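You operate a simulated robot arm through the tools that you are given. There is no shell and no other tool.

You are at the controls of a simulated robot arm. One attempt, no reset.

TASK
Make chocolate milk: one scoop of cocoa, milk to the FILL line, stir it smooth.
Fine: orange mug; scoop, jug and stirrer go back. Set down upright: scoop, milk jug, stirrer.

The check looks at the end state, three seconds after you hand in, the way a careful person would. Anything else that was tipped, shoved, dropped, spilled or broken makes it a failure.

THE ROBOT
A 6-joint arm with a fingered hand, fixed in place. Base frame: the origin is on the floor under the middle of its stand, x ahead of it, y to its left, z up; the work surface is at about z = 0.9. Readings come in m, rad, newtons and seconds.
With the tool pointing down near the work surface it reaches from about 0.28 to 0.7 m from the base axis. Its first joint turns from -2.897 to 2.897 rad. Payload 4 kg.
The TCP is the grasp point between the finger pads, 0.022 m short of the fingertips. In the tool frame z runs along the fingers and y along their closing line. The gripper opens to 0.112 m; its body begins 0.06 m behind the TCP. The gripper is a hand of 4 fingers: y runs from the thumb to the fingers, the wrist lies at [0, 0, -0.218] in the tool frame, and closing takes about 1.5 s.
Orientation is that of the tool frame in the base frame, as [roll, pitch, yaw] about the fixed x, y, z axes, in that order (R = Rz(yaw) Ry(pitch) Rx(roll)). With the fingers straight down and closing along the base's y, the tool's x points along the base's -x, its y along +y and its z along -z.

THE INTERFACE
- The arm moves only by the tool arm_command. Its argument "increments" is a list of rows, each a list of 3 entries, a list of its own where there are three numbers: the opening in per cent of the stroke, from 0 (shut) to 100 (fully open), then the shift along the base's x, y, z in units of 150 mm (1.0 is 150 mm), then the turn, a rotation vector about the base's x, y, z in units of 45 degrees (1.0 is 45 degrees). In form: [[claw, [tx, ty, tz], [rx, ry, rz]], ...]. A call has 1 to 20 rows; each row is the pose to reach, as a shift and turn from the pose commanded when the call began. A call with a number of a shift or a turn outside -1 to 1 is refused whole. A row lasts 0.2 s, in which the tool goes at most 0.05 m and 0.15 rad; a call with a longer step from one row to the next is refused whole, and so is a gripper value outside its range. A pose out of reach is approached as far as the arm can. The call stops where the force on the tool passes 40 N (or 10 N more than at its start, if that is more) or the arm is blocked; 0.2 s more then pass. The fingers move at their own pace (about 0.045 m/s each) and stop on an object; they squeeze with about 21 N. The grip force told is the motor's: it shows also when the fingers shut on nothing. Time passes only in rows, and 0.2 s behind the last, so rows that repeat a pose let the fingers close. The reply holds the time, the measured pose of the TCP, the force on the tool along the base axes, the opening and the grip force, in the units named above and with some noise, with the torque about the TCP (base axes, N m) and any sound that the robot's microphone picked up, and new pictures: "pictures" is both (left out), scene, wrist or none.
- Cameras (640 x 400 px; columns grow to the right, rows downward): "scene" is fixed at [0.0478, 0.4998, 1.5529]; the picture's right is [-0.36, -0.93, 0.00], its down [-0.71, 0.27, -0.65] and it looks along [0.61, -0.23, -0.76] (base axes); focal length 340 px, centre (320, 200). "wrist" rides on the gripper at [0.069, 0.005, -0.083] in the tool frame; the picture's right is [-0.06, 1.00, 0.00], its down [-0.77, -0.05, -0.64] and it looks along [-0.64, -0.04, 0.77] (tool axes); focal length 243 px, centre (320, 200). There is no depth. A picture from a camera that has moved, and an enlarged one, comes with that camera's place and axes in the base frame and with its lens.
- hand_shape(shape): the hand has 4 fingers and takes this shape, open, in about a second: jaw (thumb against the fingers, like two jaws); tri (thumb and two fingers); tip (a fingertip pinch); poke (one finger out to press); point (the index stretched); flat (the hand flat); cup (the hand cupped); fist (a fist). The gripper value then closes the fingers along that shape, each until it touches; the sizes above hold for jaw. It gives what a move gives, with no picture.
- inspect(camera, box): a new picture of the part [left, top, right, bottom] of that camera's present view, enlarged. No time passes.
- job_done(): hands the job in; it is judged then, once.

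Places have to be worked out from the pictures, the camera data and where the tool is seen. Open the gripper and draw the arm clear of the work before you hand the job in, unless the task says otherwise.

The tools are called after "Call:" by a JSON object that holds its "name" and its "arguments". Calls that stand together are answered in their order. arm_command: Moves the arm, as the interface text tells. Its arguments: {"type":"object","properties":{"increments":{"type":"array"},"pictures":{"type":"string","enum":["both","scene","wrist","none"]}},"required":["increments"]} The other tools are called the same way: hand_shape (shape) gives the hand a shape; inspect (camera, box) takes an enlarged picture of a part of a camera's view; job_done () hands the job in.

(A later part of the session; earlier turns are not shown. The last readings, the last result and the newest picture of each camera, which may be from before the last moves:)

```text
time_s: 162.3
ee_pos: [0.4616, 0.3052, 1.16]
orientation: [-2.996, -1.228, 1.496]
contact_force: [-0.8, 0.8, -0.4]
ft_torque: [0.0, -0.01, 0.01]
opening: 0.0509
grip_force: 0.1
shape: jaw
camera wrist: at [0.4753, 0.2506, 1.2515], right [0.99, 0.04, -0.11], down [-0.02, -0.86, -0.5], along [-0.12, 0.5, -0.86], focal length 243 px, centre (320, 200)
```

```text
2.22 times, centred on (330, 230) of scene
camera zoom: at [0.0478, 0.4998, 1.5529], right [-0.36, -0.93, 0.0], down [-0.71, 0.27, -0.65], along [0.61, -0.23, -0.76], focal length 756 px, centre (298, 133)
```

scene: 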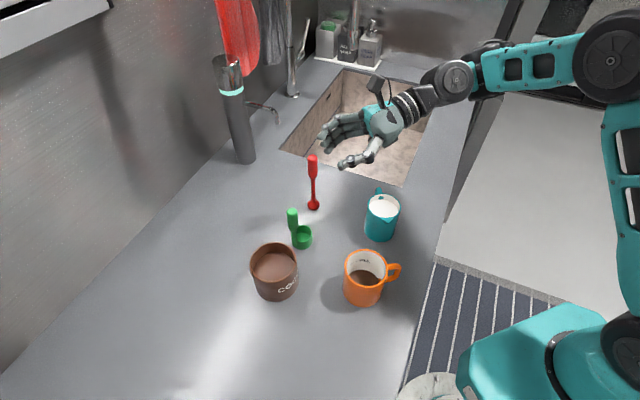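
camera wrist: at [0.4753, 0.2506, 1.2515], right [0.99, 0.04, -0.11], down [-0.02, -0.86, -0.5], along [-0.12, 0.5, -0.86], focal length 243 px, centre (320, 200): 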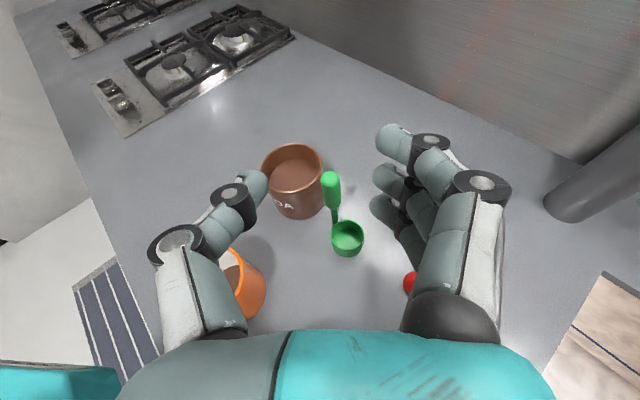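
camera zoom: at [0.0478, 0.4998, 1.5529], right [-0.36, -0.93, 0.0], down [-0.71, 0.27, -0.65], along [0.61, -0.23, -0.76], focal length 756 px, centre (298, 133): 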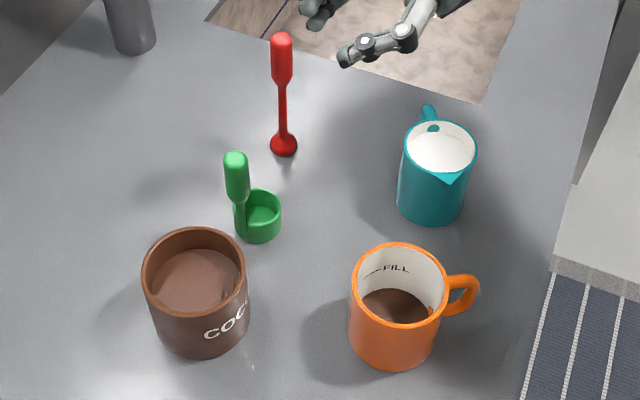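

Everything is back as it was, with the scoop upright in place and cocoa in the mug. Next is the jug: I plan a grasp across the body with the hand leaning 30° over its handle side, and I turn the hand into that orientation high above the jug.

Call:
{"name": "arm_command", "arguments": {"increments": [[80, [0, -0.03, 0.01], [-0.086, 0.11, -0.095]], [100, [0, -0.06, 0.02], [-0.172, 0.221, -0.191]], [100, [0, -0.09, 0.02], [-0.258, 0.331, -0.286]], [100, [0, -0.12, 0.02], [-0.344, 0.441, -0.381]], [100, [0, -0.15, 0.02], [-0.43, 0.552, -0.477]], [100, [0, -0.18, 0.02], [-0.516, 0.662, -0.572]]], "pictures": "none"}}

Call:
{"name": "arm_command", "arguments": {"increments": [[100, [0, -0.03, 0], [-0.086, 0.11, -0.095]], [100, [0, -0.06, 0], [-0.172, 0.221, -0.191]], [100, [0, -0.09, 0], [-0.258, 0.331, -0.286]], [100, [0, -0.12, 0], [-0.344, 0.441, -0.381]], [100, [0, -0.15, 0], [-0.43, 0.552, -0.477]], [100, [0, -0.18, 0], [-0.516, 0.662, -0.572]]], "pictures": "none"}}

Call:
{"name": "arm_command", "arguments": {"increments": [[100, [0, -0.02, 0], [-0.086, 0.11, -0.095]], [100, [0, -0.04, 0], [-0.172, 0.221, -0.191]], [100, [0, -0.06, 0], [-0.258, 0.331, -0.286]], [100, [0, -0.08, 0], [-0.344, 0.441, -0.381]], [100, [0, -0.1, 0], [-0.43, 0.552, -0.477]], [100, [0, -0.12, 0], [-0.516, 0.662, -0.572]], [100, [0, -0.12, 0], [-0.516, 0.662, -0.572]]], "pictures": "both"}}

```text
time_s: 163.7
ee_pos: [0.4627, 0.2782, 1.1632]
orientation: [-2.557, -0.618, 0.663]
contact_force: [-0.2, -1.1, 0.3]
ft_torque: [-0.02, 0.07, 0.01]
opening: 0.1119
grip_force: 0.0
shape: jaw
```

```text
time_s: 165.1
ee_pos: [0.4629, 0.2525, 1.1637]
orientation: [-2.699, 0.024, 0.241]
contact_force: [0.6, 0.6, 0.5]
ft_torque: [0.02, -0.01, 0.04]
opening: 0.1119
grip_force: 0.0
shape: jaw
```

```text
time_s: 166.7
ee_pos: [0.3912, 0.1245, 1.0824]
orientation: [-3.138, 0.519, -0.349]
contact_force: [0.0, -0.8, -0.2]
ft_torque: [0.02, 0.01, -0.01]
opening: 0.1118
grip_force: 0.0
shape: jaw
out of reach, approached as far as the arm can: row 1, 2, 3, 4, 5, 6, 7
camera wrist: at [0.4851, 0.0846, 1.1191], right [-0.39, -0.92, 0.03], down [-0.31, 0.16, 0.94], along [-0.87, 0.36, -0.35], focal length 243 px, centre (320, 200)
```

scene: 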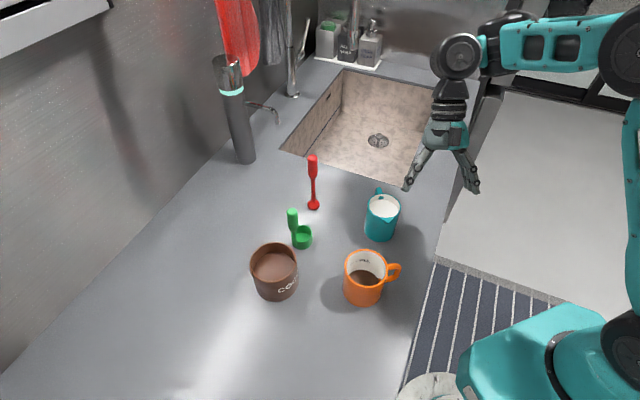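
wrist: 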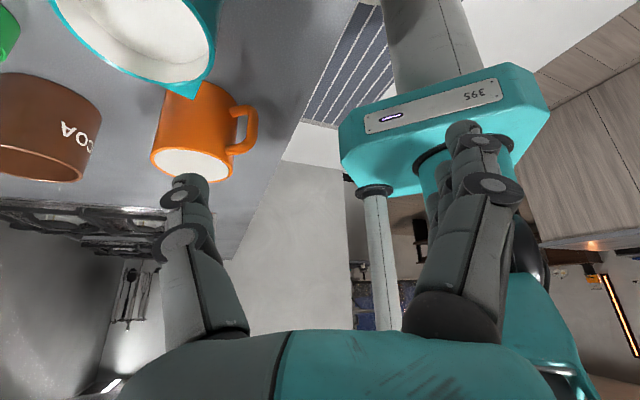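

The orientation is right, but at that height the wrist slid off sideways. Lower down the leaned-back pose may fit, so I try it directly above the jug at z≈1.06 (fingertips still above the rim).

Call:
{"name": "arm_command", "arguments": {"increments": [[100, [0.06, 0.11, 0], [0, 0, 0]], [100, [0.12, 0.22, 0], [0, 0, 0]], [100, [0.18, 0.34, -0.05], [0, 0, 0]], [100, [0.24, 0.45, -0.1], [0, 0, 0]], [100, [0.287, 0.543, -0.15], [0, 0, 0]], [100, [0.287, 0.543, -0.15], [0, 0, 0]]], "pictures": "both"}}

```text
time_s: 168.1
ee_pos: [0.4094, 0.1916, 1.0366]
orientation: [-3.14, 0.52, -0.347]
contact_force: [-0.7, -0.3, 0.0]
ft_torque: [0.02, -0.01, 0.03]
opening: 0.112
grip_force: 0.0
shape: jaw
out of reach, approached as far as the arm can: row 1, 2, 3, 4, 5, 6
camera wrist: at [0.5049, 0.1521, 1.0737], right [-0.39, -0.92, 0.03], down [-0.31, 0.16, 0.94], along [-0.87, 0.36, -0.35], focal length 243 px, centre (320, 200)
```

scene: 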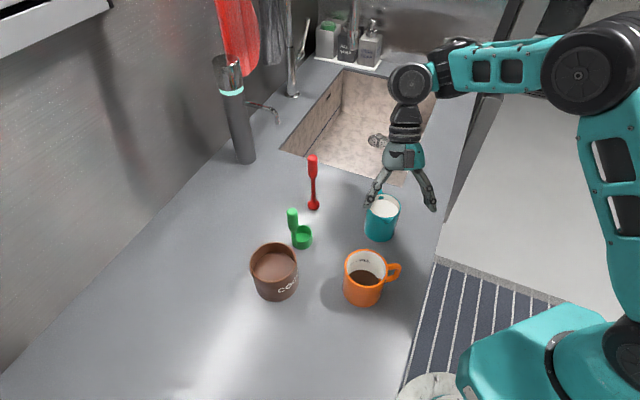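
wrist: 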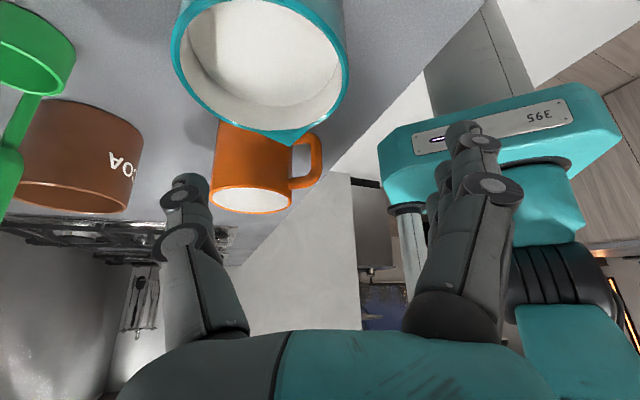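

Lower down the reach improves but is not yet enough. I reduce the lean from 30° to about 16° and try again above the jug.

Call:
{"name": "arm_command", "arguments": {"increments": [[100, [0, 0, 0.05], [-0.035, -0.097, 0]], [100, [0.03, 0.02, 0.1], [-0.071, -0.195, 0]], [100, [0.08, 0.05, 0.1], [-0.106, -0.293, 0]], [100, [0.13, 0.08, 0.1], [-0.106, -0.293, 0]], [100, [0.164, 0.096, 0.1], [-0.106, -0.293, 0]], [100, [0.164, 0.096, 0.1], [-0.106, -0.293, 0]]], "pictures": "both"}}

```text
time_s: 169.5
ee_pos: [0.4369, 0.2059, 1.0536]
orientation: [-3.139, 0.278, -0.348]
contact_force: [0.6, 0.0, -0.1]
ft_torque: [-0.05, 0.03, 0.01]
opening: 0.1121
grip_force: 0.1
shape: jaw
camera wrist: at [0.5198, 0.1706, 1.1142], right [-0.4, -0.92, 0.02], down [-0.51, 0.23, 0.83], along [-0.76, 0.32, -0.56], focal length 243 px, centre (320, 200)
```

scene: 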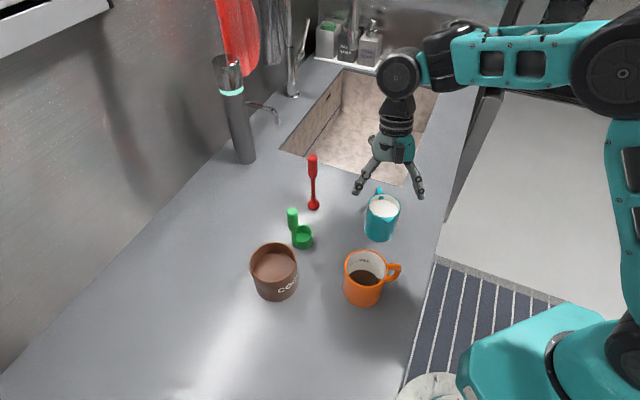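
wrist: 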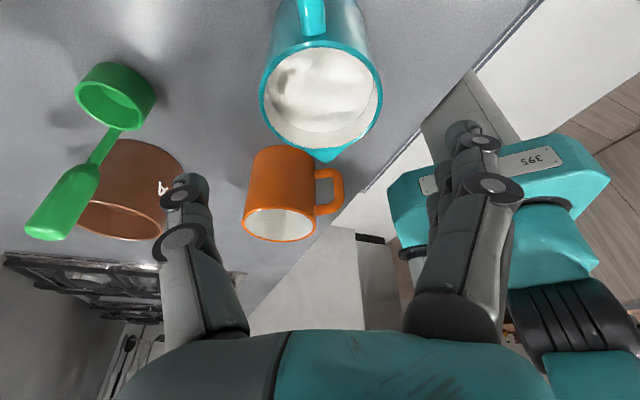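

With a 16° lean the pose fits right above the jug. Before gripping it, I rehearse the pouring trajectory with the empty hand: first move over beyond the mug and yaw +85° (spout would face azimuth -115°).

Call:
{"name": "arm_command", "arguments": {"increments": [[100, [0, 0.02, 0.15], [0, 0, 0]], [100, [-0.03, 0.06, 0.3], [0, 0, 0.1]], [100, [-0.08, 0.13, 0.4], [0, 0, 0.26]], [100, [-0.15, 0.23, 0.45], [0, 0, 0.42]], [100, [-0.22, 0.33, 0.45], [0, 0, 0.58]], [100, [-0.29, 0.43, 0.45], [0, 0, 0.74]], [100, [-0.36, 0.53, 0.45], [0, 0, 0.9]], [100, [-0.43, 0.63, 0.45], [0, 0, 0.945]], [100, [-0.5, 0.73, 0.45], [0, 0, 0.945]], [100, [-0.57, 0.83, 0.45], [0, 0, 0.945]], [100, [-0.62, 0.92, 0.45], [0, 0, 0.945]]], "pictures": "none"}}

Call:
{"name": "arm_command", "arguments": {"increments": [[100, [0, 0, 0], [0, 0, 0.16]], [100, [0, 0, 0], [0, 0, 0.32]], [100, [0, 0, 0], [0, 0, 0.48]], [100, [0, 0, 0], [0, 0, 0.64]], [100, [0, 0, 0], [0, 0, 0.8]], [100, [0, 0, 0], [0, 0, 0.945]], [100, [0, 0, 0], [0, 0, 0.945]]], "pictures": "both"}}

```text
time_s: 171.9
ee_pos: [0.3431, 0.3298, 1.1198]
orientation: [-3.14, 0.277, 0.395]
contact_force: [0.1, 0.2, 0.6]
ft_torque: [0.0, 0.01, 0.01]
opening: 0.1119
grip_force: 0.0
shape: jaw
out of reach, approached as far as the arm can: row 6, 8, 9, 10, 11
```

```text
time_s: 173.5
ee_pos: [0.3415, 0.3307, 1.1191]
orientation: [-3.139, 0.278, 1.137]
contact_force: [1.0, 0.2, -0.4]
ft_torque: [-0.02, 0.03, -0.02]
opening: 0.112
grip_force: 0.0
shape: jaw
camera wrist: at [0.3849, 0.4098, 1.1795], right [0.88, -0.48, 0.01], down [-0.28, -0.49, 0.83], along [-0.39, -0.73, -0.56], focal length 243 px, centre (320, 200)
```

scene: 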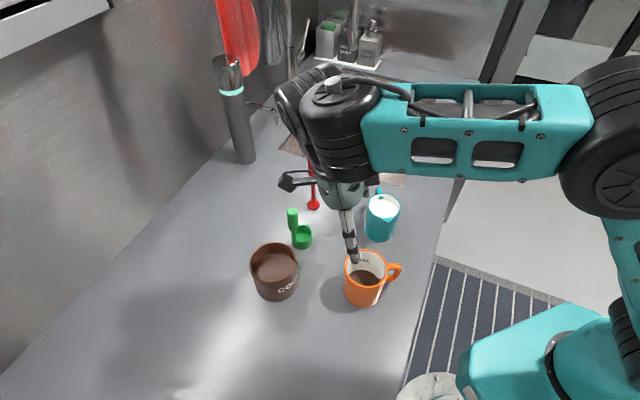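
wrist: 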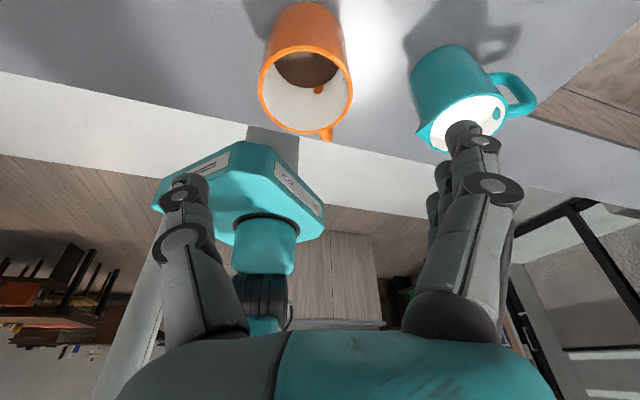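

That upright pose over the mug is reachable. I now rehearse the tilt itself: 80° about the horizontal axis, ending near (0.336, 0.337, 1.05).

Call:
{"name": "arm_command", "arguments": {"increments": [[100, [0, 0.03, -0.03], [0.134, -0.063, 0]], [100, [0, 0.06, -0.06], [0.269, -0.125, 0]], [100, [0, 0.09, -0.1], [0.403, -0.188, 0]], [100, [0, 0.11, -0.15], [0.537, -0.251, 0]], [100, [0, 0.13, -0.2], [0.672, -0.313, 0]], [100, [0, 0.14, -0.25], [0.806, -0.376, 0]]], "pictures": "none"}}

Call:
{"name": "arm_command", "arguments": {"increments": [[100, [-0.005, -0.015, -0.03], [0.134, -0.063, 0]], [100, [-0.01, -0.03, -0.06], [0.269, -0.125, 0]], [100, [-0.015, -0.045, -0.09], [0.403, -0.188, 0]], [100, [-0.02, -0.06, -0.12], [0.537, -0.251, 0]], [100, [-0.03, -0.08, -0.14], [0.672, -0.313, 0]], [100, [-0.04, -0.1, -0.16], [0.806, -0.376, 0]], [100, [-0.04, -0.1, -0.16], [0.806, -0.376, 0]]], "pictures": "both"}}

```text
time_s: 174.9
ee_pos: [0.3425, 0.3527, 1.0827]
orientation: [-3.14, -0.422, 1.135]
contact_force: [0.0, -0.4, 0.3]
ft_torque: [0.0, 0.0, 0.01]
opening: 0.112
grip_force: 0.0
shape: jaw
```

```text
time_s: 176.5
ee_pos: [0.3351, 0.3371, 1.0588]
orientation: [3.139, -1.119, 1.139]
contact_force: [0.4, 0.5, 0.6]
ft_torque: [0.01, -0.01, 0.02]
opening: 0.1118
grip_force: 0.1
shape: jaw
camera wrist: at [0.3223, 0.2942, 1.1566], right [0.89, -0.45, -0.06], down [-0.43, -0.81, -0.41], along [0.14, 0.39, -0.91], focal length 243 px, centre (320, 200)
```

scene: 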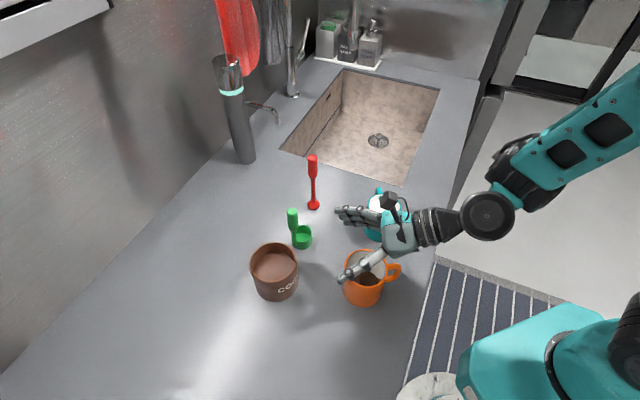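
wrist: 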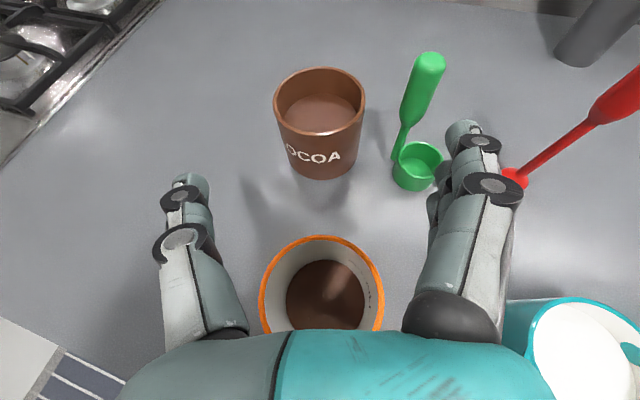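

The whole pouring trajectory is reachable, and both cameras would see into the mug. I reverse it and return above the jug.

Call:
{"name": "arm_command", "arguments": {"increments": [[100, [0.01, 0.02, 0.02], [-0.134, 0.063, 0]], [100, [0.02, 0.04, 0.04], [-0.269, 0.125, 0]], [100, [0.025, 0.055, 0.07], [-0.403, 0.188, 0]], [100, [0.03, 0.07, 0.1], [-0.537, 0.251, 0]], [100, [0.035, 0.085, 0.13], [-0.672, 0.313, 0]], [100, [0.04, 0.1, 0.16], [-0.806, 0.376, 0]]], "pictures": "none"}}

Call:
{"name": "arm_command", "arguments": {"increments": [[100, [0, -0.01, 0.05], [-0.134, 0.063, 0]], [100, [0, -0.03, 0.1], [-0.269, 0.125, 0]], [100, [0, -0.05, 0.15], [-0.403, 0.188, 0]], [100, [0, -0.08, 0.19], [-0.537, 0.251, 0]], [100, [0, -0.11, 0.22], [-0.672, 0.313, 0]], [100, [0, -0.14, 0.25], [-0.806, 0.376, 0]]], "pictures": "none"}}

Call:
{"name": "arm_command", "arguments": {"increments": [[100, [0.03, -0.05, 0], [0, 0, -0.16]], [100, [0.08, -0.12, 0], [0, 0, -0.32]], [100, [0.14, -0.2, 0], [0, 0, -0.48]], [100, [0.2, -0.29, 0], [0, 0, -0.64]], [100, [0.26, -0.38, 0], [0, 0, -0.8]], [100, [0.32, -0.47, 0], [0, 0, -0.945]], [100, [0.38, -0.56, 0], [0, 0, -0.945]], [100, [0.45, -0.65, 0], [0, 0, -0.945]]], "pictures": "none"}}

Call:
{"name": "arm_command", "arguments": {"increments": [[100, [0.03, -0.03, 0], [0, 0, -0.16]], [100, [0.06, -0.06, 0], [0, 0, -0.32]], [100, [0.09, -0.09, -0.05], [0, 0, -0.48]], [100, [0.12, -0.12, -0.1], [0, 0, -0.64]], [100, [0.15, -0.15, -0.15], [0, 0, -0.8]], [100, [0.17, -0.18, -0.25], [0, 0, -0.945]], [100, [0.17, -0.18, -0.4], [0, 0, -0.945]], [100, [0.17, -0.18, -0.4], [0, 0, -0.945]]], "pictures": "both"}}

```text
time_s: 177.9
ee_pos: [0.3419, 0.3519, 1.0827]
orientation: [-3.14, -0.42, 1.136]
contact_force: [-0.3, 0.6, -0.2]
ft_torque: [0.0, 0.0, 0.02]
opening: 0.1118
grip_force: 0.0
shape: jaw
```

```text
time_s: 179.3
ee_pos: [0.3446, 0.3303, 1.1181]
orientation: [3.14, 0.26, 1.138]
contact_force: [-0.7, -0.5, 1.0]
ft_torque: [0.01, 0.0, 0.01]
opening: 0.1122
grip_force: 0.0
shape: jaw
```

```text
time_s: 181.1
ee_pos: [0.4101, 0.233, 1.1207]
orientation: [-3.137, 0.279, 0.395]
contact_force: [0.0, 0.3, -0.7]
ft_torque: [-0.01, -0.02, 0.02]
opening: 0.1117
grip_force: 0.0
shape: jaw
```

```text
time_s: 182.9
ee_pos: [0.4345, 0.2074, 1.0584]
orientation: [-3.138, 0.279, -0.348]
contact_force: [0.1, 0.8, 0.6]
ft_torque: [-0.01, 0.03, 0.04]
opening: 0.1118
grip_force: 0.1
shape: jaw
camera wrist: at [0.5179, 0.1717, 1.1187], right [-0.4, -0.92, 0.01], down [-0.51, 0.23, 0.83], along [-0.76, 0.32, -0.56], focal length 243 px, centre (320, 200)
```

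scene: 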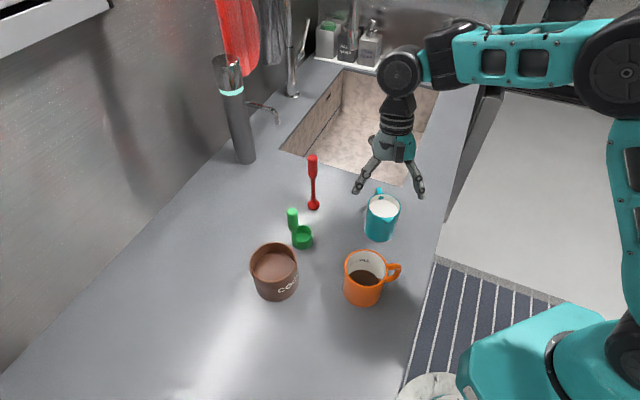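
wrist: 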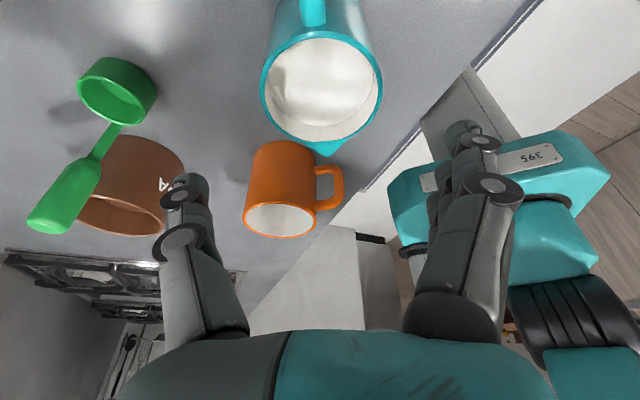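

Jug centre refined to (0.437, 0.205). The hand straddles it with about 2 cm clearance each side; I descend to grip height z≈0.953.

Call:
{"name": "arm_command", "arguments": {"increments": [[100, [0.008, -0.008, -0.12], [0, 0, 0]], [100, [0.016, -0.016, -0.26], [0, 0, 0]], [100, [0.016, -0.016, -0.4], [0, 0, 0]], [100, [0.016, -0.016, -0.54], [0, 0, 0]], [100, [0.016, -0.016, -0.64], [0, 0, 0]], [100, [0.016, -0.016, -0.7], [0, 0, 0]], [100, [0.016, -0.016, -0.7], [0, 0, 0]]], "pictures": "both"}}

Call:
{"name": "inspect", "arguments": {"camera": "scene", "box": [320, 140, 450, 260]}}

```text
time_s: 184.5
ee_pos: [0.4367, 0.2047, 0.9535]
orientation: [-3.137, 0.278, -0.345]
contact_force: [1.7, 1.5, 8.4]
ft_torque: [0.15, -0.14, 0.0]
opening: 0.1121
grip_force: 0.1
shape: jaw
camera wrist: at [0.521, 0.1692, 1.014], right [-0.4, -0.92, 0.01], down [-0.51, 0.23, 0.83], along [-0.76, 0.32, -0.56], focal length 243 px, centre (320, 200)
```

scene: 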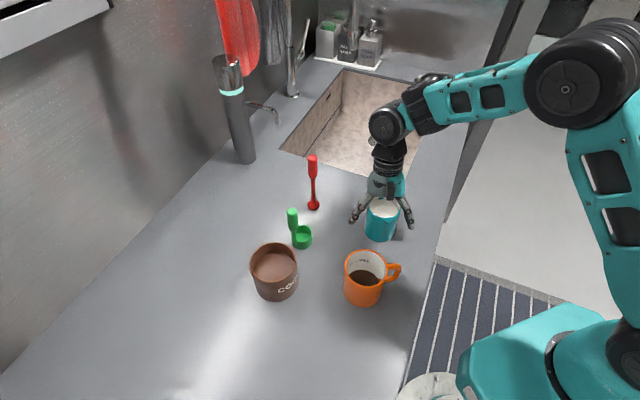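
wrist: 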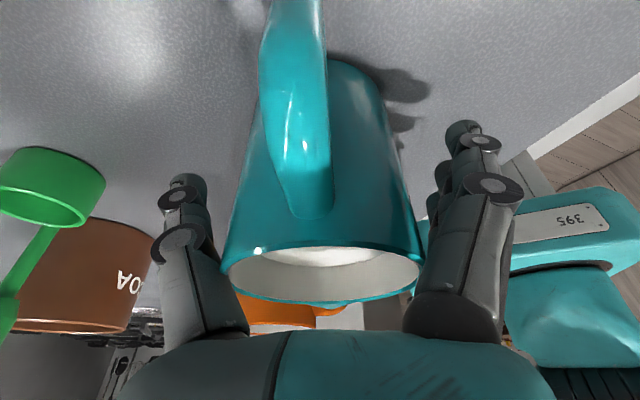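

```text
3.33 times, centred on (385, 200) of scene
camera zoom: at [0.0478, 0.4998, 1.5529], right [-0.36, -0.93, 0.0], down [-0.71, 0.27, -0.65], along [0.61, -0.23, -0.76], focal length 1134 px, centre (103, 200)
```

zoom: 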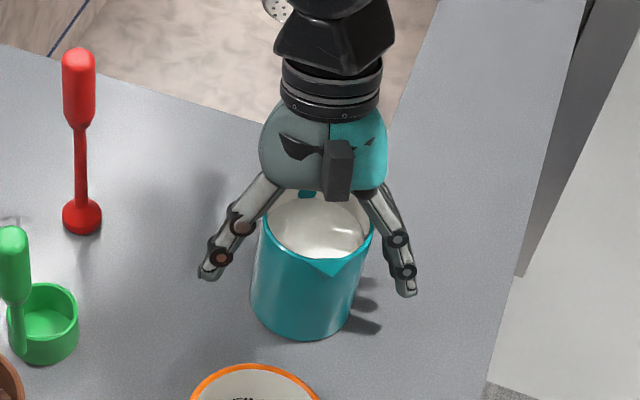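

A light contact (8 N): the rim is wedging against the finger bases, so I'm a bit too deep. I raise 1.4 cm.

Call:
{"name": "arm_command", "arguments": {"increments": [[100, [0, 0, 0.04], [0, 0, 0]], [100, [0, 0, 0.095], [0, 0, 0]], [100, [0, 0, 0.095], [0, 0, 0]]], "pictures": "wrist"}}

Call:
{"name": "inspect", "arguments": {"camera": "scene", "box": [320, 140, 450, 260]}}

```text
time_s: 185.3
ee_pos: [0.4381, 0.205, 0.9677]
orientation: [-3.139, 0.278, -0.347]
contact_force: [0.7, -0.5, -0.3]
ft_torque: [0.0, -0.01, 0.02]
opening: 0.1117
grip_force: 0.0
shape: jaw
camera wrist: at [0.5212, 0.1683, 1.0281], right [-0.4, -0.92, 0.02], down [-0.51, 0.23, 0.83], along [-0.76, 0.32, -0.56], focal length 243 px, centre (320, 200)
```

wrist: 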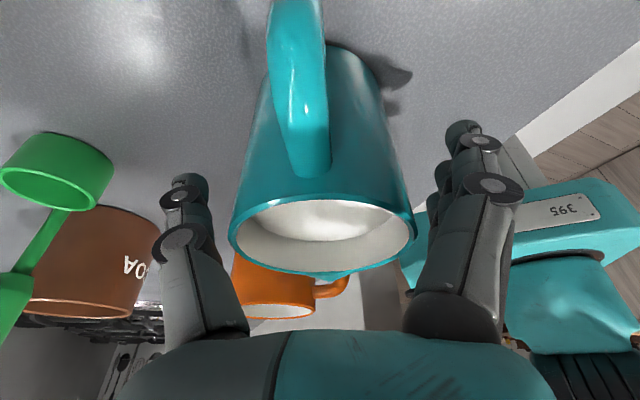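

```text
3.33 times, centred on (385, 200) of scene
camera zoom: at [0.0478, 0.4998, 1.5529], right [-0.36, -0.93, 0.0], down [-0.71, 0.27, -0.65], along [0.61, -0.23, -0.76], focal length 1134 px, centre (103, 200)
```

zoom: 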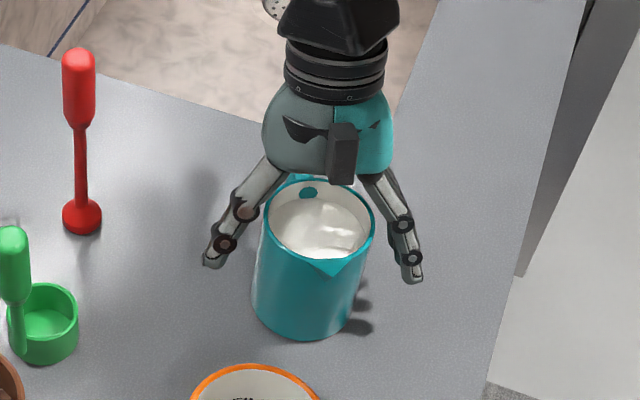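

Clear now. I close slowly on the jug body.

Call:
{"name": "arm_command", "arguments": {"increments": [[92, [0, 0, 0], [0, 0, 0]], [84, [0, 0, 0], [0, 0, 0]], [78, [0, 0, 0], [0, 0, 0]], [72, [0, 0, 0], [0, 0, 0]], [66, [0, 0, 0], [0, 0, 0]], [60, [0, 0, 0], [0, 0, 0]], [54, [0, 0, 0], [0, 0, 0]], [48, [0, 0, 0], [0, 0, 0]], [42, [0, 0, 0], [0, 0, 0]], [40, [0, 0, 0], [0, 0, 0]], [40, [0, 0, 0], [0, 0, 0]]], "pictures": "both"}}

Call:
{"name": "inspect", "arguments": {"camera": "scene", "box": [320, 140, 450, 260]}}

```text
time_s: 187.7
ee_pos: [0.4383, 0.204, 0.9688]
orientation: [-3.137, 0.28, -0.347]
contact_force: [0.2, -1.1, -0.2]
ft_torque: [-0.01, -0.01, 0.02]
opening: 0.0602
grip_force: 21.4
shape: jaw
camera wrist: at [0.5212, 0.1685, 1.0281], right [-0.4, -0.92, 0.01], down [-0.51, 0.23, 0.83], along [-0.76, 0.32, -0.56], focal length 243 px, centre (320, 200)
```

scene: 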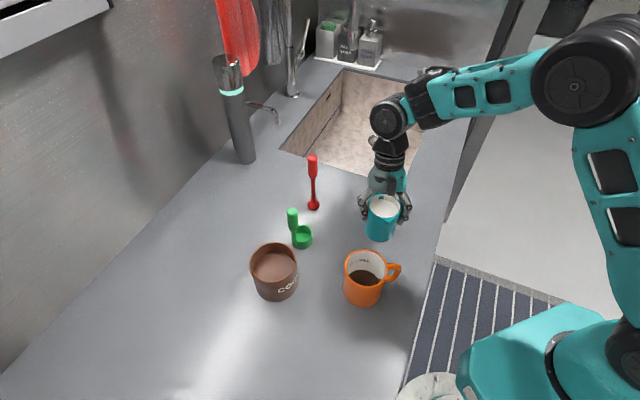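
wrist: 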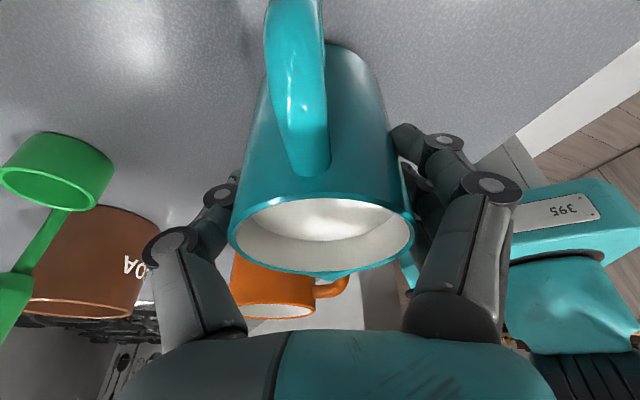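

```text
3.33 times, centred on (385, 200) of scene
camera zoom: at [0.0478, 0.4998, 1.5529], right [-0.36, -0.93, 0.0], down [-0.71, 0.27, -0.65], along [0.61, -0.23, -0.76], focal length 1134 px, centre (103, 200)
```

zoom: 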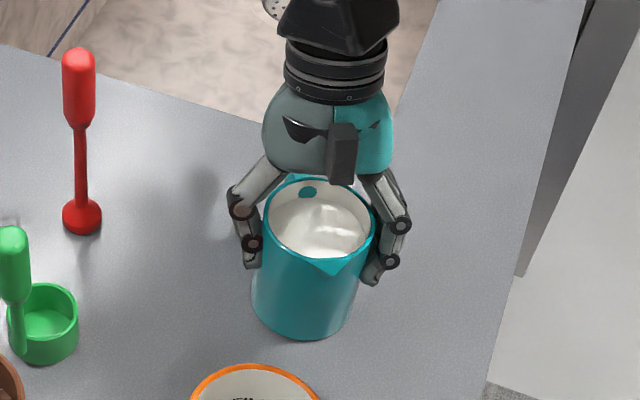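

Firm grip (21 N) with the jug unmoved. I lift slowly by 2 cm and check for slip.

Call:
{"name": "arm_command", "arguments": {"increments": [[35, [0, 0, 0.02], [0, 0, 0]], [30, [0, 0, 0.05], [0, 0, 0]], [30, [0, 0, 0.09], [0, 0, 0]], [30, [0, 0, 0.133], [0, 0, 0]], [30, [0, 0, 0.133], [0, 0, 0]]], "pictures": "wrist"}}

Call:
{"name": "inspect", "arguments": {"camera": "scene", "box": [320, 140, 450, 260]}}

```text
time_s: 188.9
ee_pos: [0.4372, 0.2025, 0.9887]
orientation: [3.142, 0.279, -0.348]
contact_force: [0.5, -0.8, -4.3]
ft_torque: [0.01, -0.01, 0.02]
opening: 0.06
grip_force: 20.6
shape: jaw
camera wrist: at [0.5211, 0.1678, 1.0483], right [-0.4, -0.92, 0.02], down [-0.51, 0.23, 0.83], along [-0.76, 0.32, -0.56], focal length 243 px, centre (320, 200)
```

wrist: 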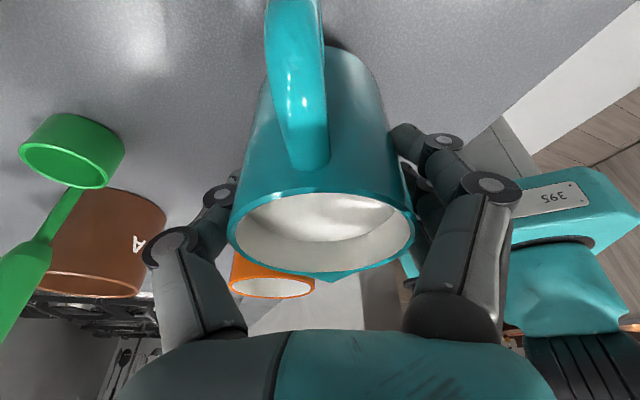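

```text
3.33 times, centred on (385, 200) of scene
camera zoom: at [0.0478, 0.4998, 1.5529], right [-0.36, -0.93, 0.0], down [-0.71, 0.27, -0.65], along [0.61, -0.23, -0.76], focal length 1134 px, centre (103, 200)
```

zoom: 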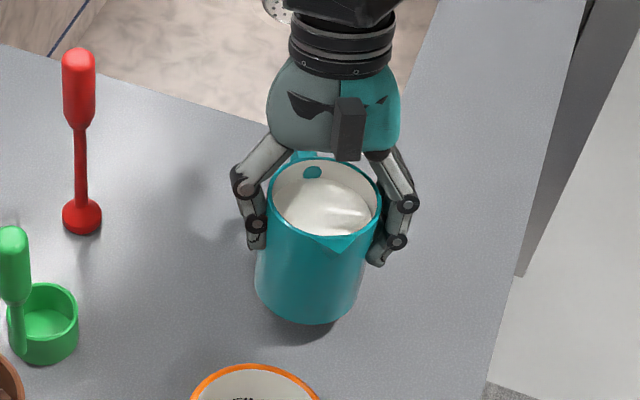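

The jug lifts cleanly (about 0.44 kg, no slip). I raise it further and slowly.

Call:
{"name": "arm_command", "arguments": {"increments": [[30, [0, 0, 0.06], [0, 0, 0]], [30, [0, 0, 0.13], [0, 0, 0]], [30, [0, 0, 0.21], [0, 0, 0]], [30, [0, 0, 0.29], [0, 0, 0]], [30, [0, 0, 0.37], [0, 0, 0]], [30, [0, 0, 0.45], [0, 0, 0]], [30, [0, 0, 0.53], [0, 0, 0]], [30, [0, 0, 0.6], [0, 0, 0]], [30, [0, 0, 0.65], [0, 0, 0]], [30, [0, 0, 0.68], [0, 0, 0]]], "pictures": "none"}}

Call:
{"name": "arm_command", "arguments": {"increments": [[30, [-0.01, 0.015, 0], [0, 0, 0.03]], [30, [-0.03, 0.04, 0], [0, 0, 0.09]], [30, [-0.05, 0.075, 0], [0, 0, 0.16]], [30, [-0.075, 0.11, 0], [0, 0, 0.23]], [30, [-0.1, 0.145, 0], [0, 0, 0.3]], [30, [-0.125, 0.18, 0], [0, 0, 0.37]], [30, [-0.15, 0.215, 0], [0, 0, 0.44]], [30, [-0.175, 0.25, 0], [0, 0, 0.51]], [30, [-0.2, 0.285, 0], [0, 0, 0.58]], [30, [-0.225, 0.32, 0], [0, 0, 0.65]], [30, [-0.25, 0.355, 0], [0, 0, 0.72]], [30, [-0.275, 0.39, 0], [0, 0, 0.79]], [30, [-0.3, 0.42, 0], [0, 0, 0.86]], [30, [-0.32, 0.45, 0], [0, 0, 0.91]], [30, [-0.33, 0.465, 0], [0, 0, 0.945]]], "pictures": "both"}}

```text
time_s: 191.1
ee_pos: [0.4378, 0.2032, 1.0903]
orientation: [-3.141, 0.279, -0.349]
contact_force: [0.3, 0.4, -3.9]
ft_torque: [0.03, 0.04, 0.02]
opening: 0.0598
grip_force: 20.5
shape: jaw
```

```text
time_s: 194.3
ee_pos: [0.388, 0.2744, 1.0907]
orientation: [-3.139, 0.28, 0.395]
contact_force: [0.2, 0.0, -3.9]
ft_torque: [-0.03, 0.05, 0.03]
opening: 0.06
grip_force: 20.8
shape: jaw
camera wrist: at [0.4733, 0.3033, 1.1508], right [0.33, -0.94, 0.01], down [-0.53, -0.17, 0.83], along [-0.78, -0.28, -0.56], focal length 243 px, centre (320, 200)
```

scene: 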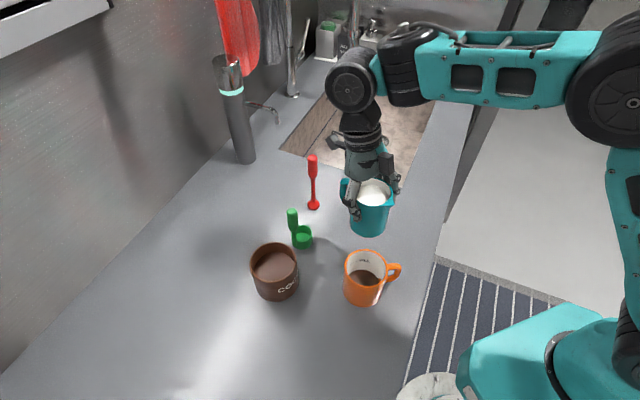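
wrist: 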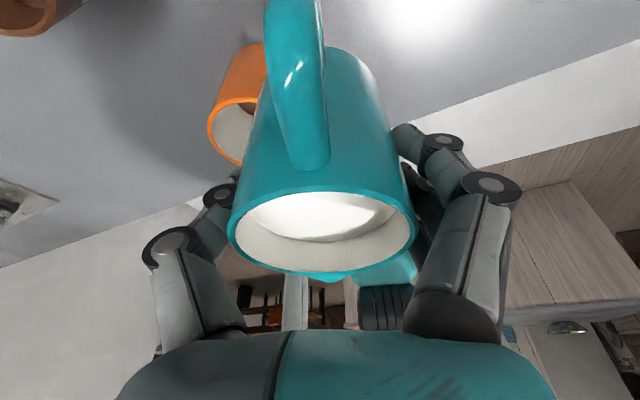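

Steady. I continue the second half of the move and yaw to bring the spout over the mug.

Call:
{"name": "arm_command", "arguments": {"increments": [[30, [-0.01, 0.015, 0], [0, 0, 0.03]], [30, [-0.03, 0.035, 0], [0, 0, 0.09]], [30, [-0.05, 0.06, 0], [0, 0, 0.16]], [30, [-0.075, 0.09, 0], [0, 0, 0.23]], [30, [-0.1, 0.12, 0], [0, 0, 0.3]], [30, [-0.125, 0.15, 0], [0, 0, 0.37]], [30, [-0.15, 0.18, 0], [0, 0, 0.44]], [30, [-0.175, 0.21, 0], [0, 0, 0.51]], [30, [-0.2, 0.24, 0], [0, 0, 0.58]], [30, [-0.225, 0.27, 0], [0, 0, 0.65]], [30, [-0.25, 0.3, 0], [0, 0, 0.72]], [30, [-0.275, 0.33, 0], [0, 0, 0.79]], [30, [-0.3, 0.36, 0], [0, 0, 0.86]], [30, [-0.32, 0.39, 0], [0, 0, 0.91]], [30, [-0.33, 0.41, 0], [0, 0, 0.945]], [30, [-0.333, 0.427, 0], [0, 0, 0.945]]], "pictures": "both"}}

Call:
{"name": "inspect", "arguments": {"camera": "scene", "box": [300, 140, 440, 320]}}

```text
time_s: 197.7
ee_pos: [0.338, 0.3377, 1.09]
orientation: [-3.139, 0.278, 1.137]
contact_force: [0.4, -0.1, -3.9]
ft_torque: [-0.06, 0.01, -0.01]
opening: 0.0598
grip_force: 20.9
shape: jaw
camera wrist: at [0.3805, 0.4157, 1.1504], right [0.88, -0.48, 0.01], down [-0.28, -0.49, 0.83], along [-0.39, -0.73, -0.56], focal length 243 px, centre (320, 200)
```

scene: 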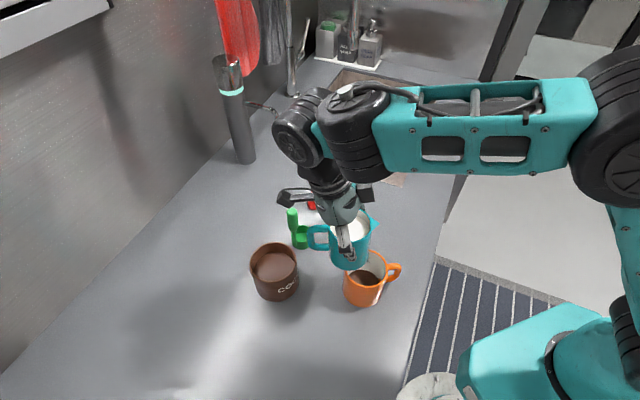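
wrist: 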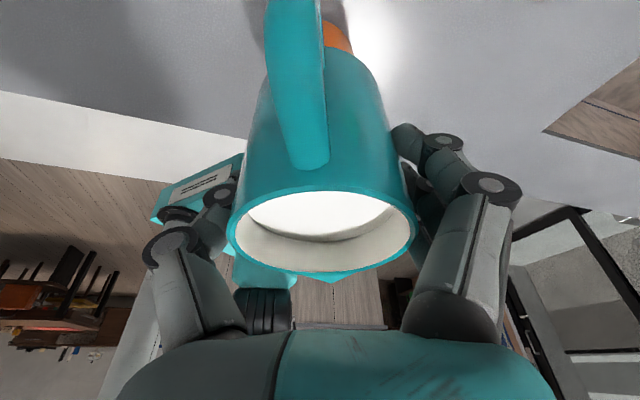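

```text
2.22 times, centred on (370, 230) of scene
camera zoom: at [0.0478, 0.4998, 1.5529], right [-0.36, -0.93, 0.0], down [-0.71, 0.27, -0.65], along [0.61, -0.23, -0.76], focal length 756 px, centre (209, 133)
```

zoom: 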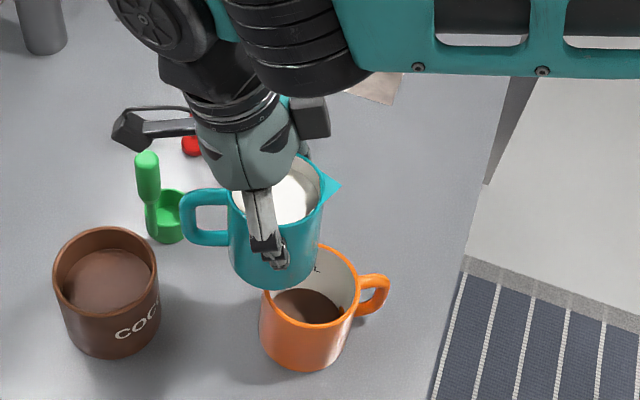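

The spout tip sits right above the mug centre with the jug upright. I start tilting gently to about 18°, shifting so the lip stays over the mug.

Call:
{"name": "arm_command", "arguments": {"increments": [[30, [0.005, 0.023, -0.02], [0.0725, -0.034, 0]], [30, [0.011, 0.046, -0.04], [0.145, -0.068, 0]], [30, [0.016, 0.069, -0.06], [0.2175, -0.101, 0]], [30, [0.022, 0.092, -0.08], [0.29, -0.135, 0]], [30, [0.027, 0.115, -0.1], [0.3625, -0.169, 0]], [30, [0.027, 0.115, -0.1], [0.3625, -0.169, 0]]], "pictures": "wrist"}}

Call:
{"name": "inspect", "arguments": {"camera": "scene", "box": [320, 190, 420, 320]}}

```text
time_s: 199.1
ee_pos: [0.3417, 0.3543, 1.0753]
orientation: [-3.138, -0.036, 1.137]
contact_force: [0.5, -0.9, -4.3]
ft_torque: [-0.04, 0.04, -0.03]
opening: 0.0596
grip_force: 20.7
shape: jaw
camera wrist: at [0.3747, 0.4126, 1.1605], right [0.88, -0.48, 0.0], down [-0.37, -0.69, 0.61], along [-0.3, -0.54, -0.79], focal length 243 px, centre (320, 200)
```

wrist: 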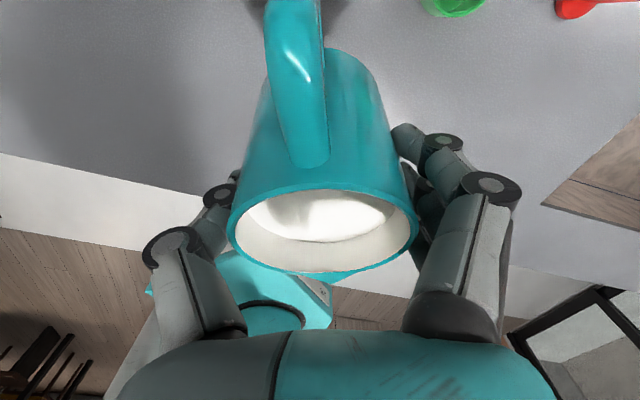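

```text
3.08 times, centred on (370, 255) of scene
camera zoom: at [0.0478, 0.4998, 1.5529], right [-0.36, -0.93, 0.0], down [-0.71, 0.27, -0.65], along [0.61, -0.23, -0.76], focal length 1046 px, centre (166, 31)
```

zoom: 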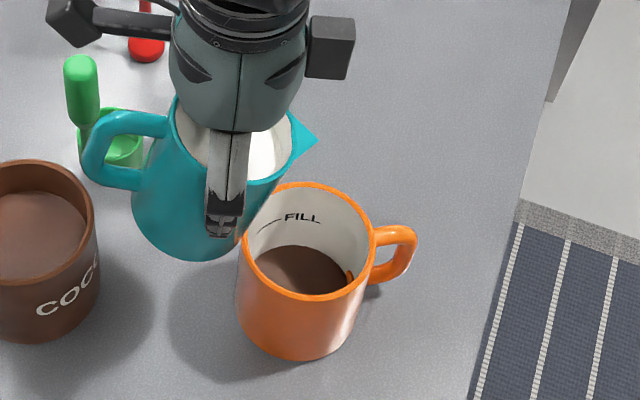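

I have a clear view of the mug interior and the FILL mark, and the lip is right above the mug centre. I tilt a further 10°.

Call:
{"name": "arm_command", "arguments": {"increments": [[30, [0, 0, -0.01], [0.067, -0.031, 0]], [30, [0, 0, -0.02], [0.134, -0.063, 0]], [30, [0, 0, -0.03], [0.2014, -0.0939, 0]], [30, [0, 0, -0.03], [0.2014, -0.0939, 0]]], "pictures": "none"}}

Call:
{"name": "inspect", "arguments": {"camera": "scene", "box": [320, 190, 420, 320]}}

Call:
{"name": "inspect", "arguments": {"camera": "wrist", "box": [200, 150, 440, 300]}}

```text
time_s: 200.1
ee_pos: [0.3419, 0.3542, 1.071]
orientation: [-3.14, -0.209, 1.135]
contact_force: [0.5, 0.4, -4.5]
ft_torque: [-0.08, 0.05, -0.02]
opening: 0.0598
grip_force: 21.2
shape: jaw
```

```text
3.08 times, centred on (370, 255) of scene
camera zoom: at [0.0478, 0.4998, 1.5529], right [-0.36, -0.93, 0.0], down [-0.71, 0.27, -0.65], along [0.61, -0.23, -0.76], focal length 1046 px, centre (166, 31)
```

zoom: 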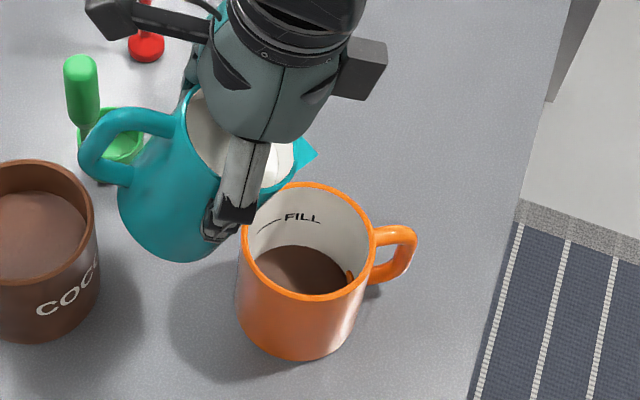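

```text
2.67 times, centred on (320, 225) of wrist
camera zoom: at [0.3678, 0.398, 1.1657], right [0.88, -0.48, -0.02], down [-0.41, -0.78, 0.47], along [-0.24, -0.41, -0.88], focal length 647 px, centre (320, 133)
```

zoom: 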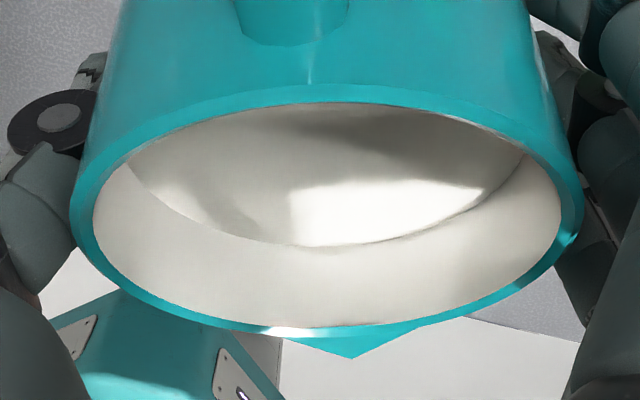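

The milk is still well short of the lip. I tilt 8° more, to about 36°.

Call:
{"name": "arm_command", "arguments": {"increments": [[30, [0, 0, -0.01], [0.054, -0.025, 0]], [30, [0, 0, -0.02], [0.107, -0.05, 0]], [30, [0, 0, -0.03], [0.161, -0.075, 0]], [30, [0, 0, -0.03], [0.161, -0.075, 0]]], "pictures": "none"}}

Call:
{"name": "inspect", "arguments": {"camera": "scene", "box": [320, 190, 420, 320]}}

Call:
{"name": "inspect", "arguments": {"camera": "wrist", "box": [200, 150, 440, 300]}}

```text
time_s: 201.1
ee_pos: [0.3424, 0.3544, 1.0671]
orientation: [-3.14, -0.349, 1.135]
contact_force: [0.4, 0.9, -3.4]
ft_torque: [-0.1, 0.06, 0.0]
opening: 0.0597
grip_force: 20.9
shape: jaw
```

```text
3.08 times, centred on (370, 255) of scene
camera zoom: at [0.0478, 0.4998, 1.5529], right [-0.36, -0.93, 0.0], down [-0.71, 0.27, -0.65], along [0.61, -0.23, -0.76], focal length 1046 px, centre (166, 31)
```

zoom: 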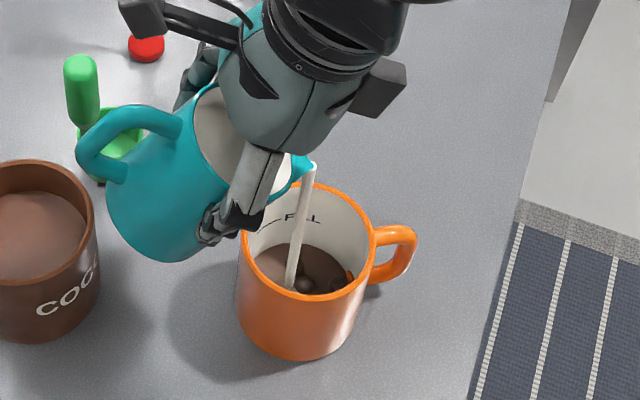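

```text
2.67 times, centred on (320, 225) of wrist
camera zoom: at [0.3622, 0.3862, 1.1676], right [0.88, -0.47, -0.02], down [-0.44, -0.83, 0.34], along [-0.18, -0.29, -0.94], focal length 647 px, centre (320, 133)
```

zoom: 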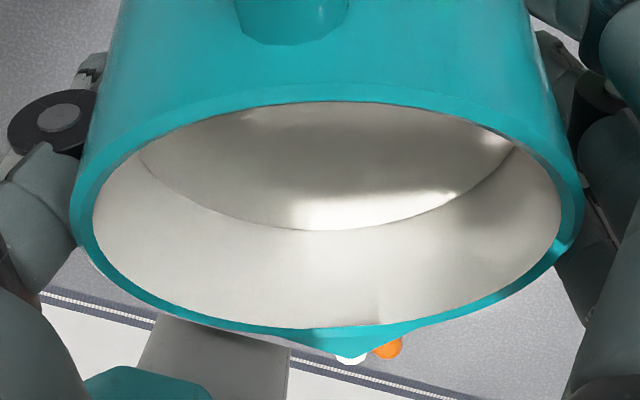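

Milk is now streaming from the spout into the mug. I hold this tilt for a second and watch the level.

Call:
{"name": "arm_command", "arguments": {"increments": [[30, [0, 0, 0], [0, 0, 0]], [30, [0, 0, 0], [0, 0, 0]], [30, [0, 0, 0], [0, 0, 0]], [30, [0, 0, 0], [0, 0, 0]], [30, [0, 0, 0], [0, 0, 0]]], "pictures": "none"}}

Call:
{"name": "inspect", "arguments": {"camera": "scene", "box": [330, 220, 410, 310]}}

```text
time_s: 202.3
ee_pos: [0.3415, 0.3557, 1.0664]
orientation: [-3.141, -0.349, 1.136]
contact_force: [0.0, -0.5, -4.1]
ft_torque: [-0.1, 0.04, 0.01]
opening: 0.06
grip_force: 21.1
shape: jaw
```

```text
4.44 times, centred on (370, 265) of scene
camera zoom: at [0.0478, 0.4998, 1.5529], right [-0.36, -0.93, 0.0], down [-0.71, 0.27, -0.65], along [0.61, -0.23, -0.76], focal length 1511 px, centre (98, -89)
```

zoom: 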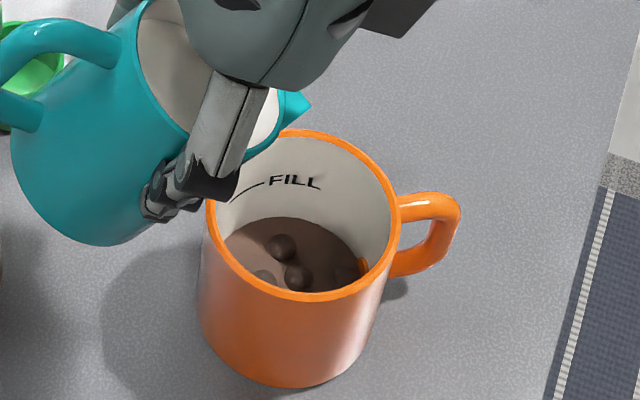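

The stream stopped as the milk level reached the lip, and the mug level has risen a little. I tilt 8° more (to about 44°) with a hold.

Call:
{"name": "arm_command", "arguments": {"increments": [[30, [-0.002, -0.004, -0.005], [0.04, -0.019, 0]], [30, [-0.003, -0.007, -0.01], [0.08, -0.038, 0]], [30, [-0.004, -0.01, -0.015], [0.12, -0.056, 0]], [30, [-0.005, -0.012, -0.02], [0.161, -0.075, 0]], [30, [-0.005, -0.012, -0.02], [0.161, -0.075, 0]], [30, [-0.005, -0.012, -0.02], [0.161, -0.075, 0]], [30, [-0.005, -0.012, -0.02], [0.161, -0.075, 0]], [30, [-0.005, -0.012, -0.02], [0.161, -0.075, 0]]], "pictures": "none"}}

Call:
{"name": "inspect", "arguments": {"camera": "scene", "box": [330, 220, 410, 310]}}

```text
time_s: 204.1
ee_pos: [0.342, 0.3535, 1.0637]
orientation: [-3.141, -0.49, 1.138]
contact_force: [0.4, 1.3, -3.5]
ft_torque: [-0.1, 0.02, 0.01]
opening: 0.0597
grip_force: 21.0
shape: jaw
```

```text
4.44 times, centred on (370, 265) of scene
camera zoom: at [0.0478, 0.4998, 1.5529], right [-0.36, -0.93, 0.0], down [-0.71, 0.27, -0.65], along [0.61, -0.23, -0.76], focal length 1511 px, centre (98, -89)
```

zoom: 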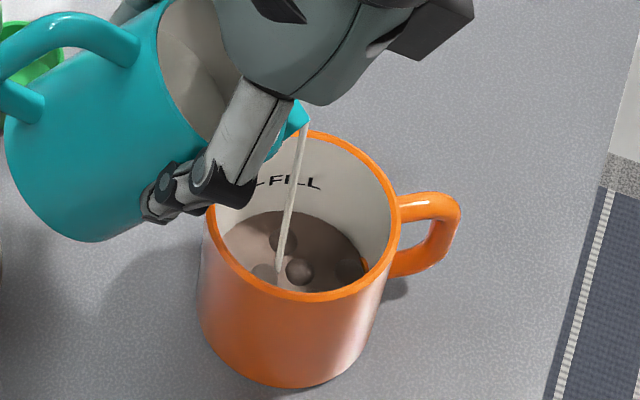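

The level is rising well and the stream stays inside the mug. I tilt another 8° with a hold.

Call:
{"name": "arm_command", "arguments": {"increments": [[30, [-0.002, -0.005, -0.005], [0.04, -0.019, 0]], [30, [-0.004, -0.01, -0.01], [0.08, -0.038, 0]], [30, [-0.006, -0.014, -0.015], [0.12, -0.056, 0]], [30, [-0.008, -0.018, -0.02], [0.161, -0.075, 0]], [30, [-0.008, -0.018, -0.02], [0.161, -0.075, 0]], [30, [-0.008, -0.018, -0.02], [0.161, -0.075, 0]], [30, [-0.008, -0.018, -0.02], [0.161, -0.075, 0]], [30, [-0.008, -0.018, -0.02], [0.161, -0.075, 0]], [30, [-0.008, -0.018, -0.02], [0.161, -0.075, 0]]], "pictures": "none"}}

Call:
{"name": "inspect", "arguments": {"camera": "scene", "box": [330, 220, 410, 310]}}

```text
time_s: 206.1
ee_pos: [0.34, 0.3497, 1.0612]
orientation: [3.141, -0.63, 1.135]
contact_force: [0.5, -0.1, -2.9]
ft_torque: [-0.1, 0.05, -0.02]
opening: 0.0598
grip_force: 21.0
shape: jaw
```

```text
4.44 times, centred on (370, 265) of scene
camera zoom: at [0.0478, 0.4998, 1.5529], right [-0.36, -0.93, 0.0], down [-0.71, 0.27, -0.65], along [0.61, -0.23, -0.76], focal length 1511 px, centre (98, -89)
```

zoom: 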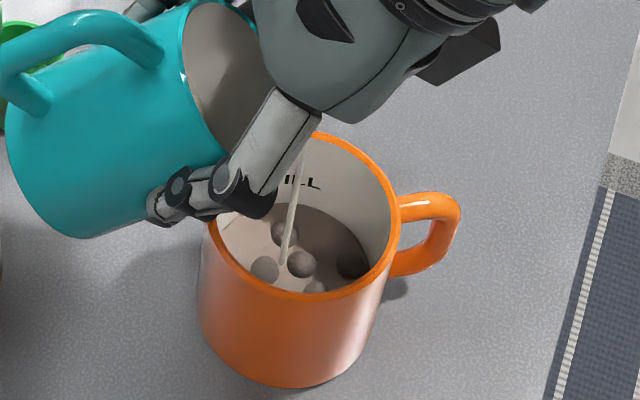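

The level is still about 1.5 cm below the FILL line by my estimate. I tilt 5° more with a longer hold.

Call:
{"name": "arm_command", "arguments": {"increments": [[30, [-0.002, -0.005, -0.005], [0.034, -0.016, 0]], [30, [-0.004, -0.01, -0.01], [0.067, -0.031, 0]], [30, [-0.006, -0.014, -0.015], [0.1007, -0.047, 0]], [30, [-0.006, -0.014, -0.015], [0.1007, -0.047, 0]], [30, [-0.006, -0.014, -0.015], [0.1007, -0.047, 0]], [30, [-0.006, -0.014, -0.015], [0.1007, -0.047, 0]], [30, [-0.006, -0.014, -0.015], [0.1007, -0.047, 0]], [30, [-0.006, -0.014, -0.015], [0.1007, -0.047, 0]], [30, [-0.006, -0.014, -0.015], [0.1007, -0.047, 0]]], "pictures": "none"}}

Call:
{"name": "inspect", "arguments": {"camera": "scene", "box": [330, 220, 410, 310]}}

```text
time_s: 208.1
ee_pos: [0.3388, 0.3482, 1.0589]
orientation: [-3.141, -0.717, 1.138]
contact_force: [-0.2, -0.1, -2.8]
ft_torque: [-0.07, 0.03, 0.02]
opening: 0.0598
grip_force: 20.9
shape: jaw
```

```text
4.44 times, centred on (370, 265) of scene
camera zoom: at [0.0478, 0.4998, 1.5529], right [-0.36, -0.93, 0.0], down [-0.71, 0.27, -0.65], along [0.61, -0.23, -0.76], focal length 1511 px, centre (98, -89)
```

zoom: 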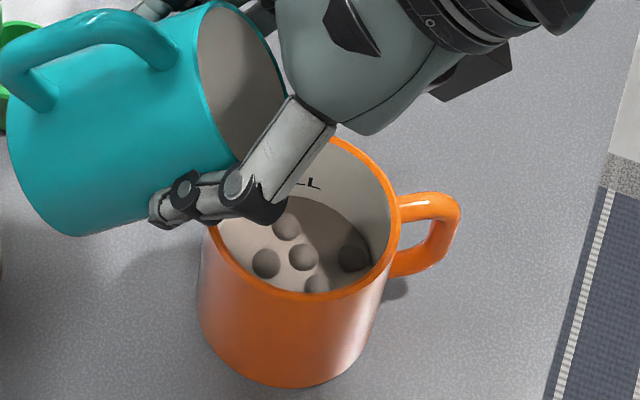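

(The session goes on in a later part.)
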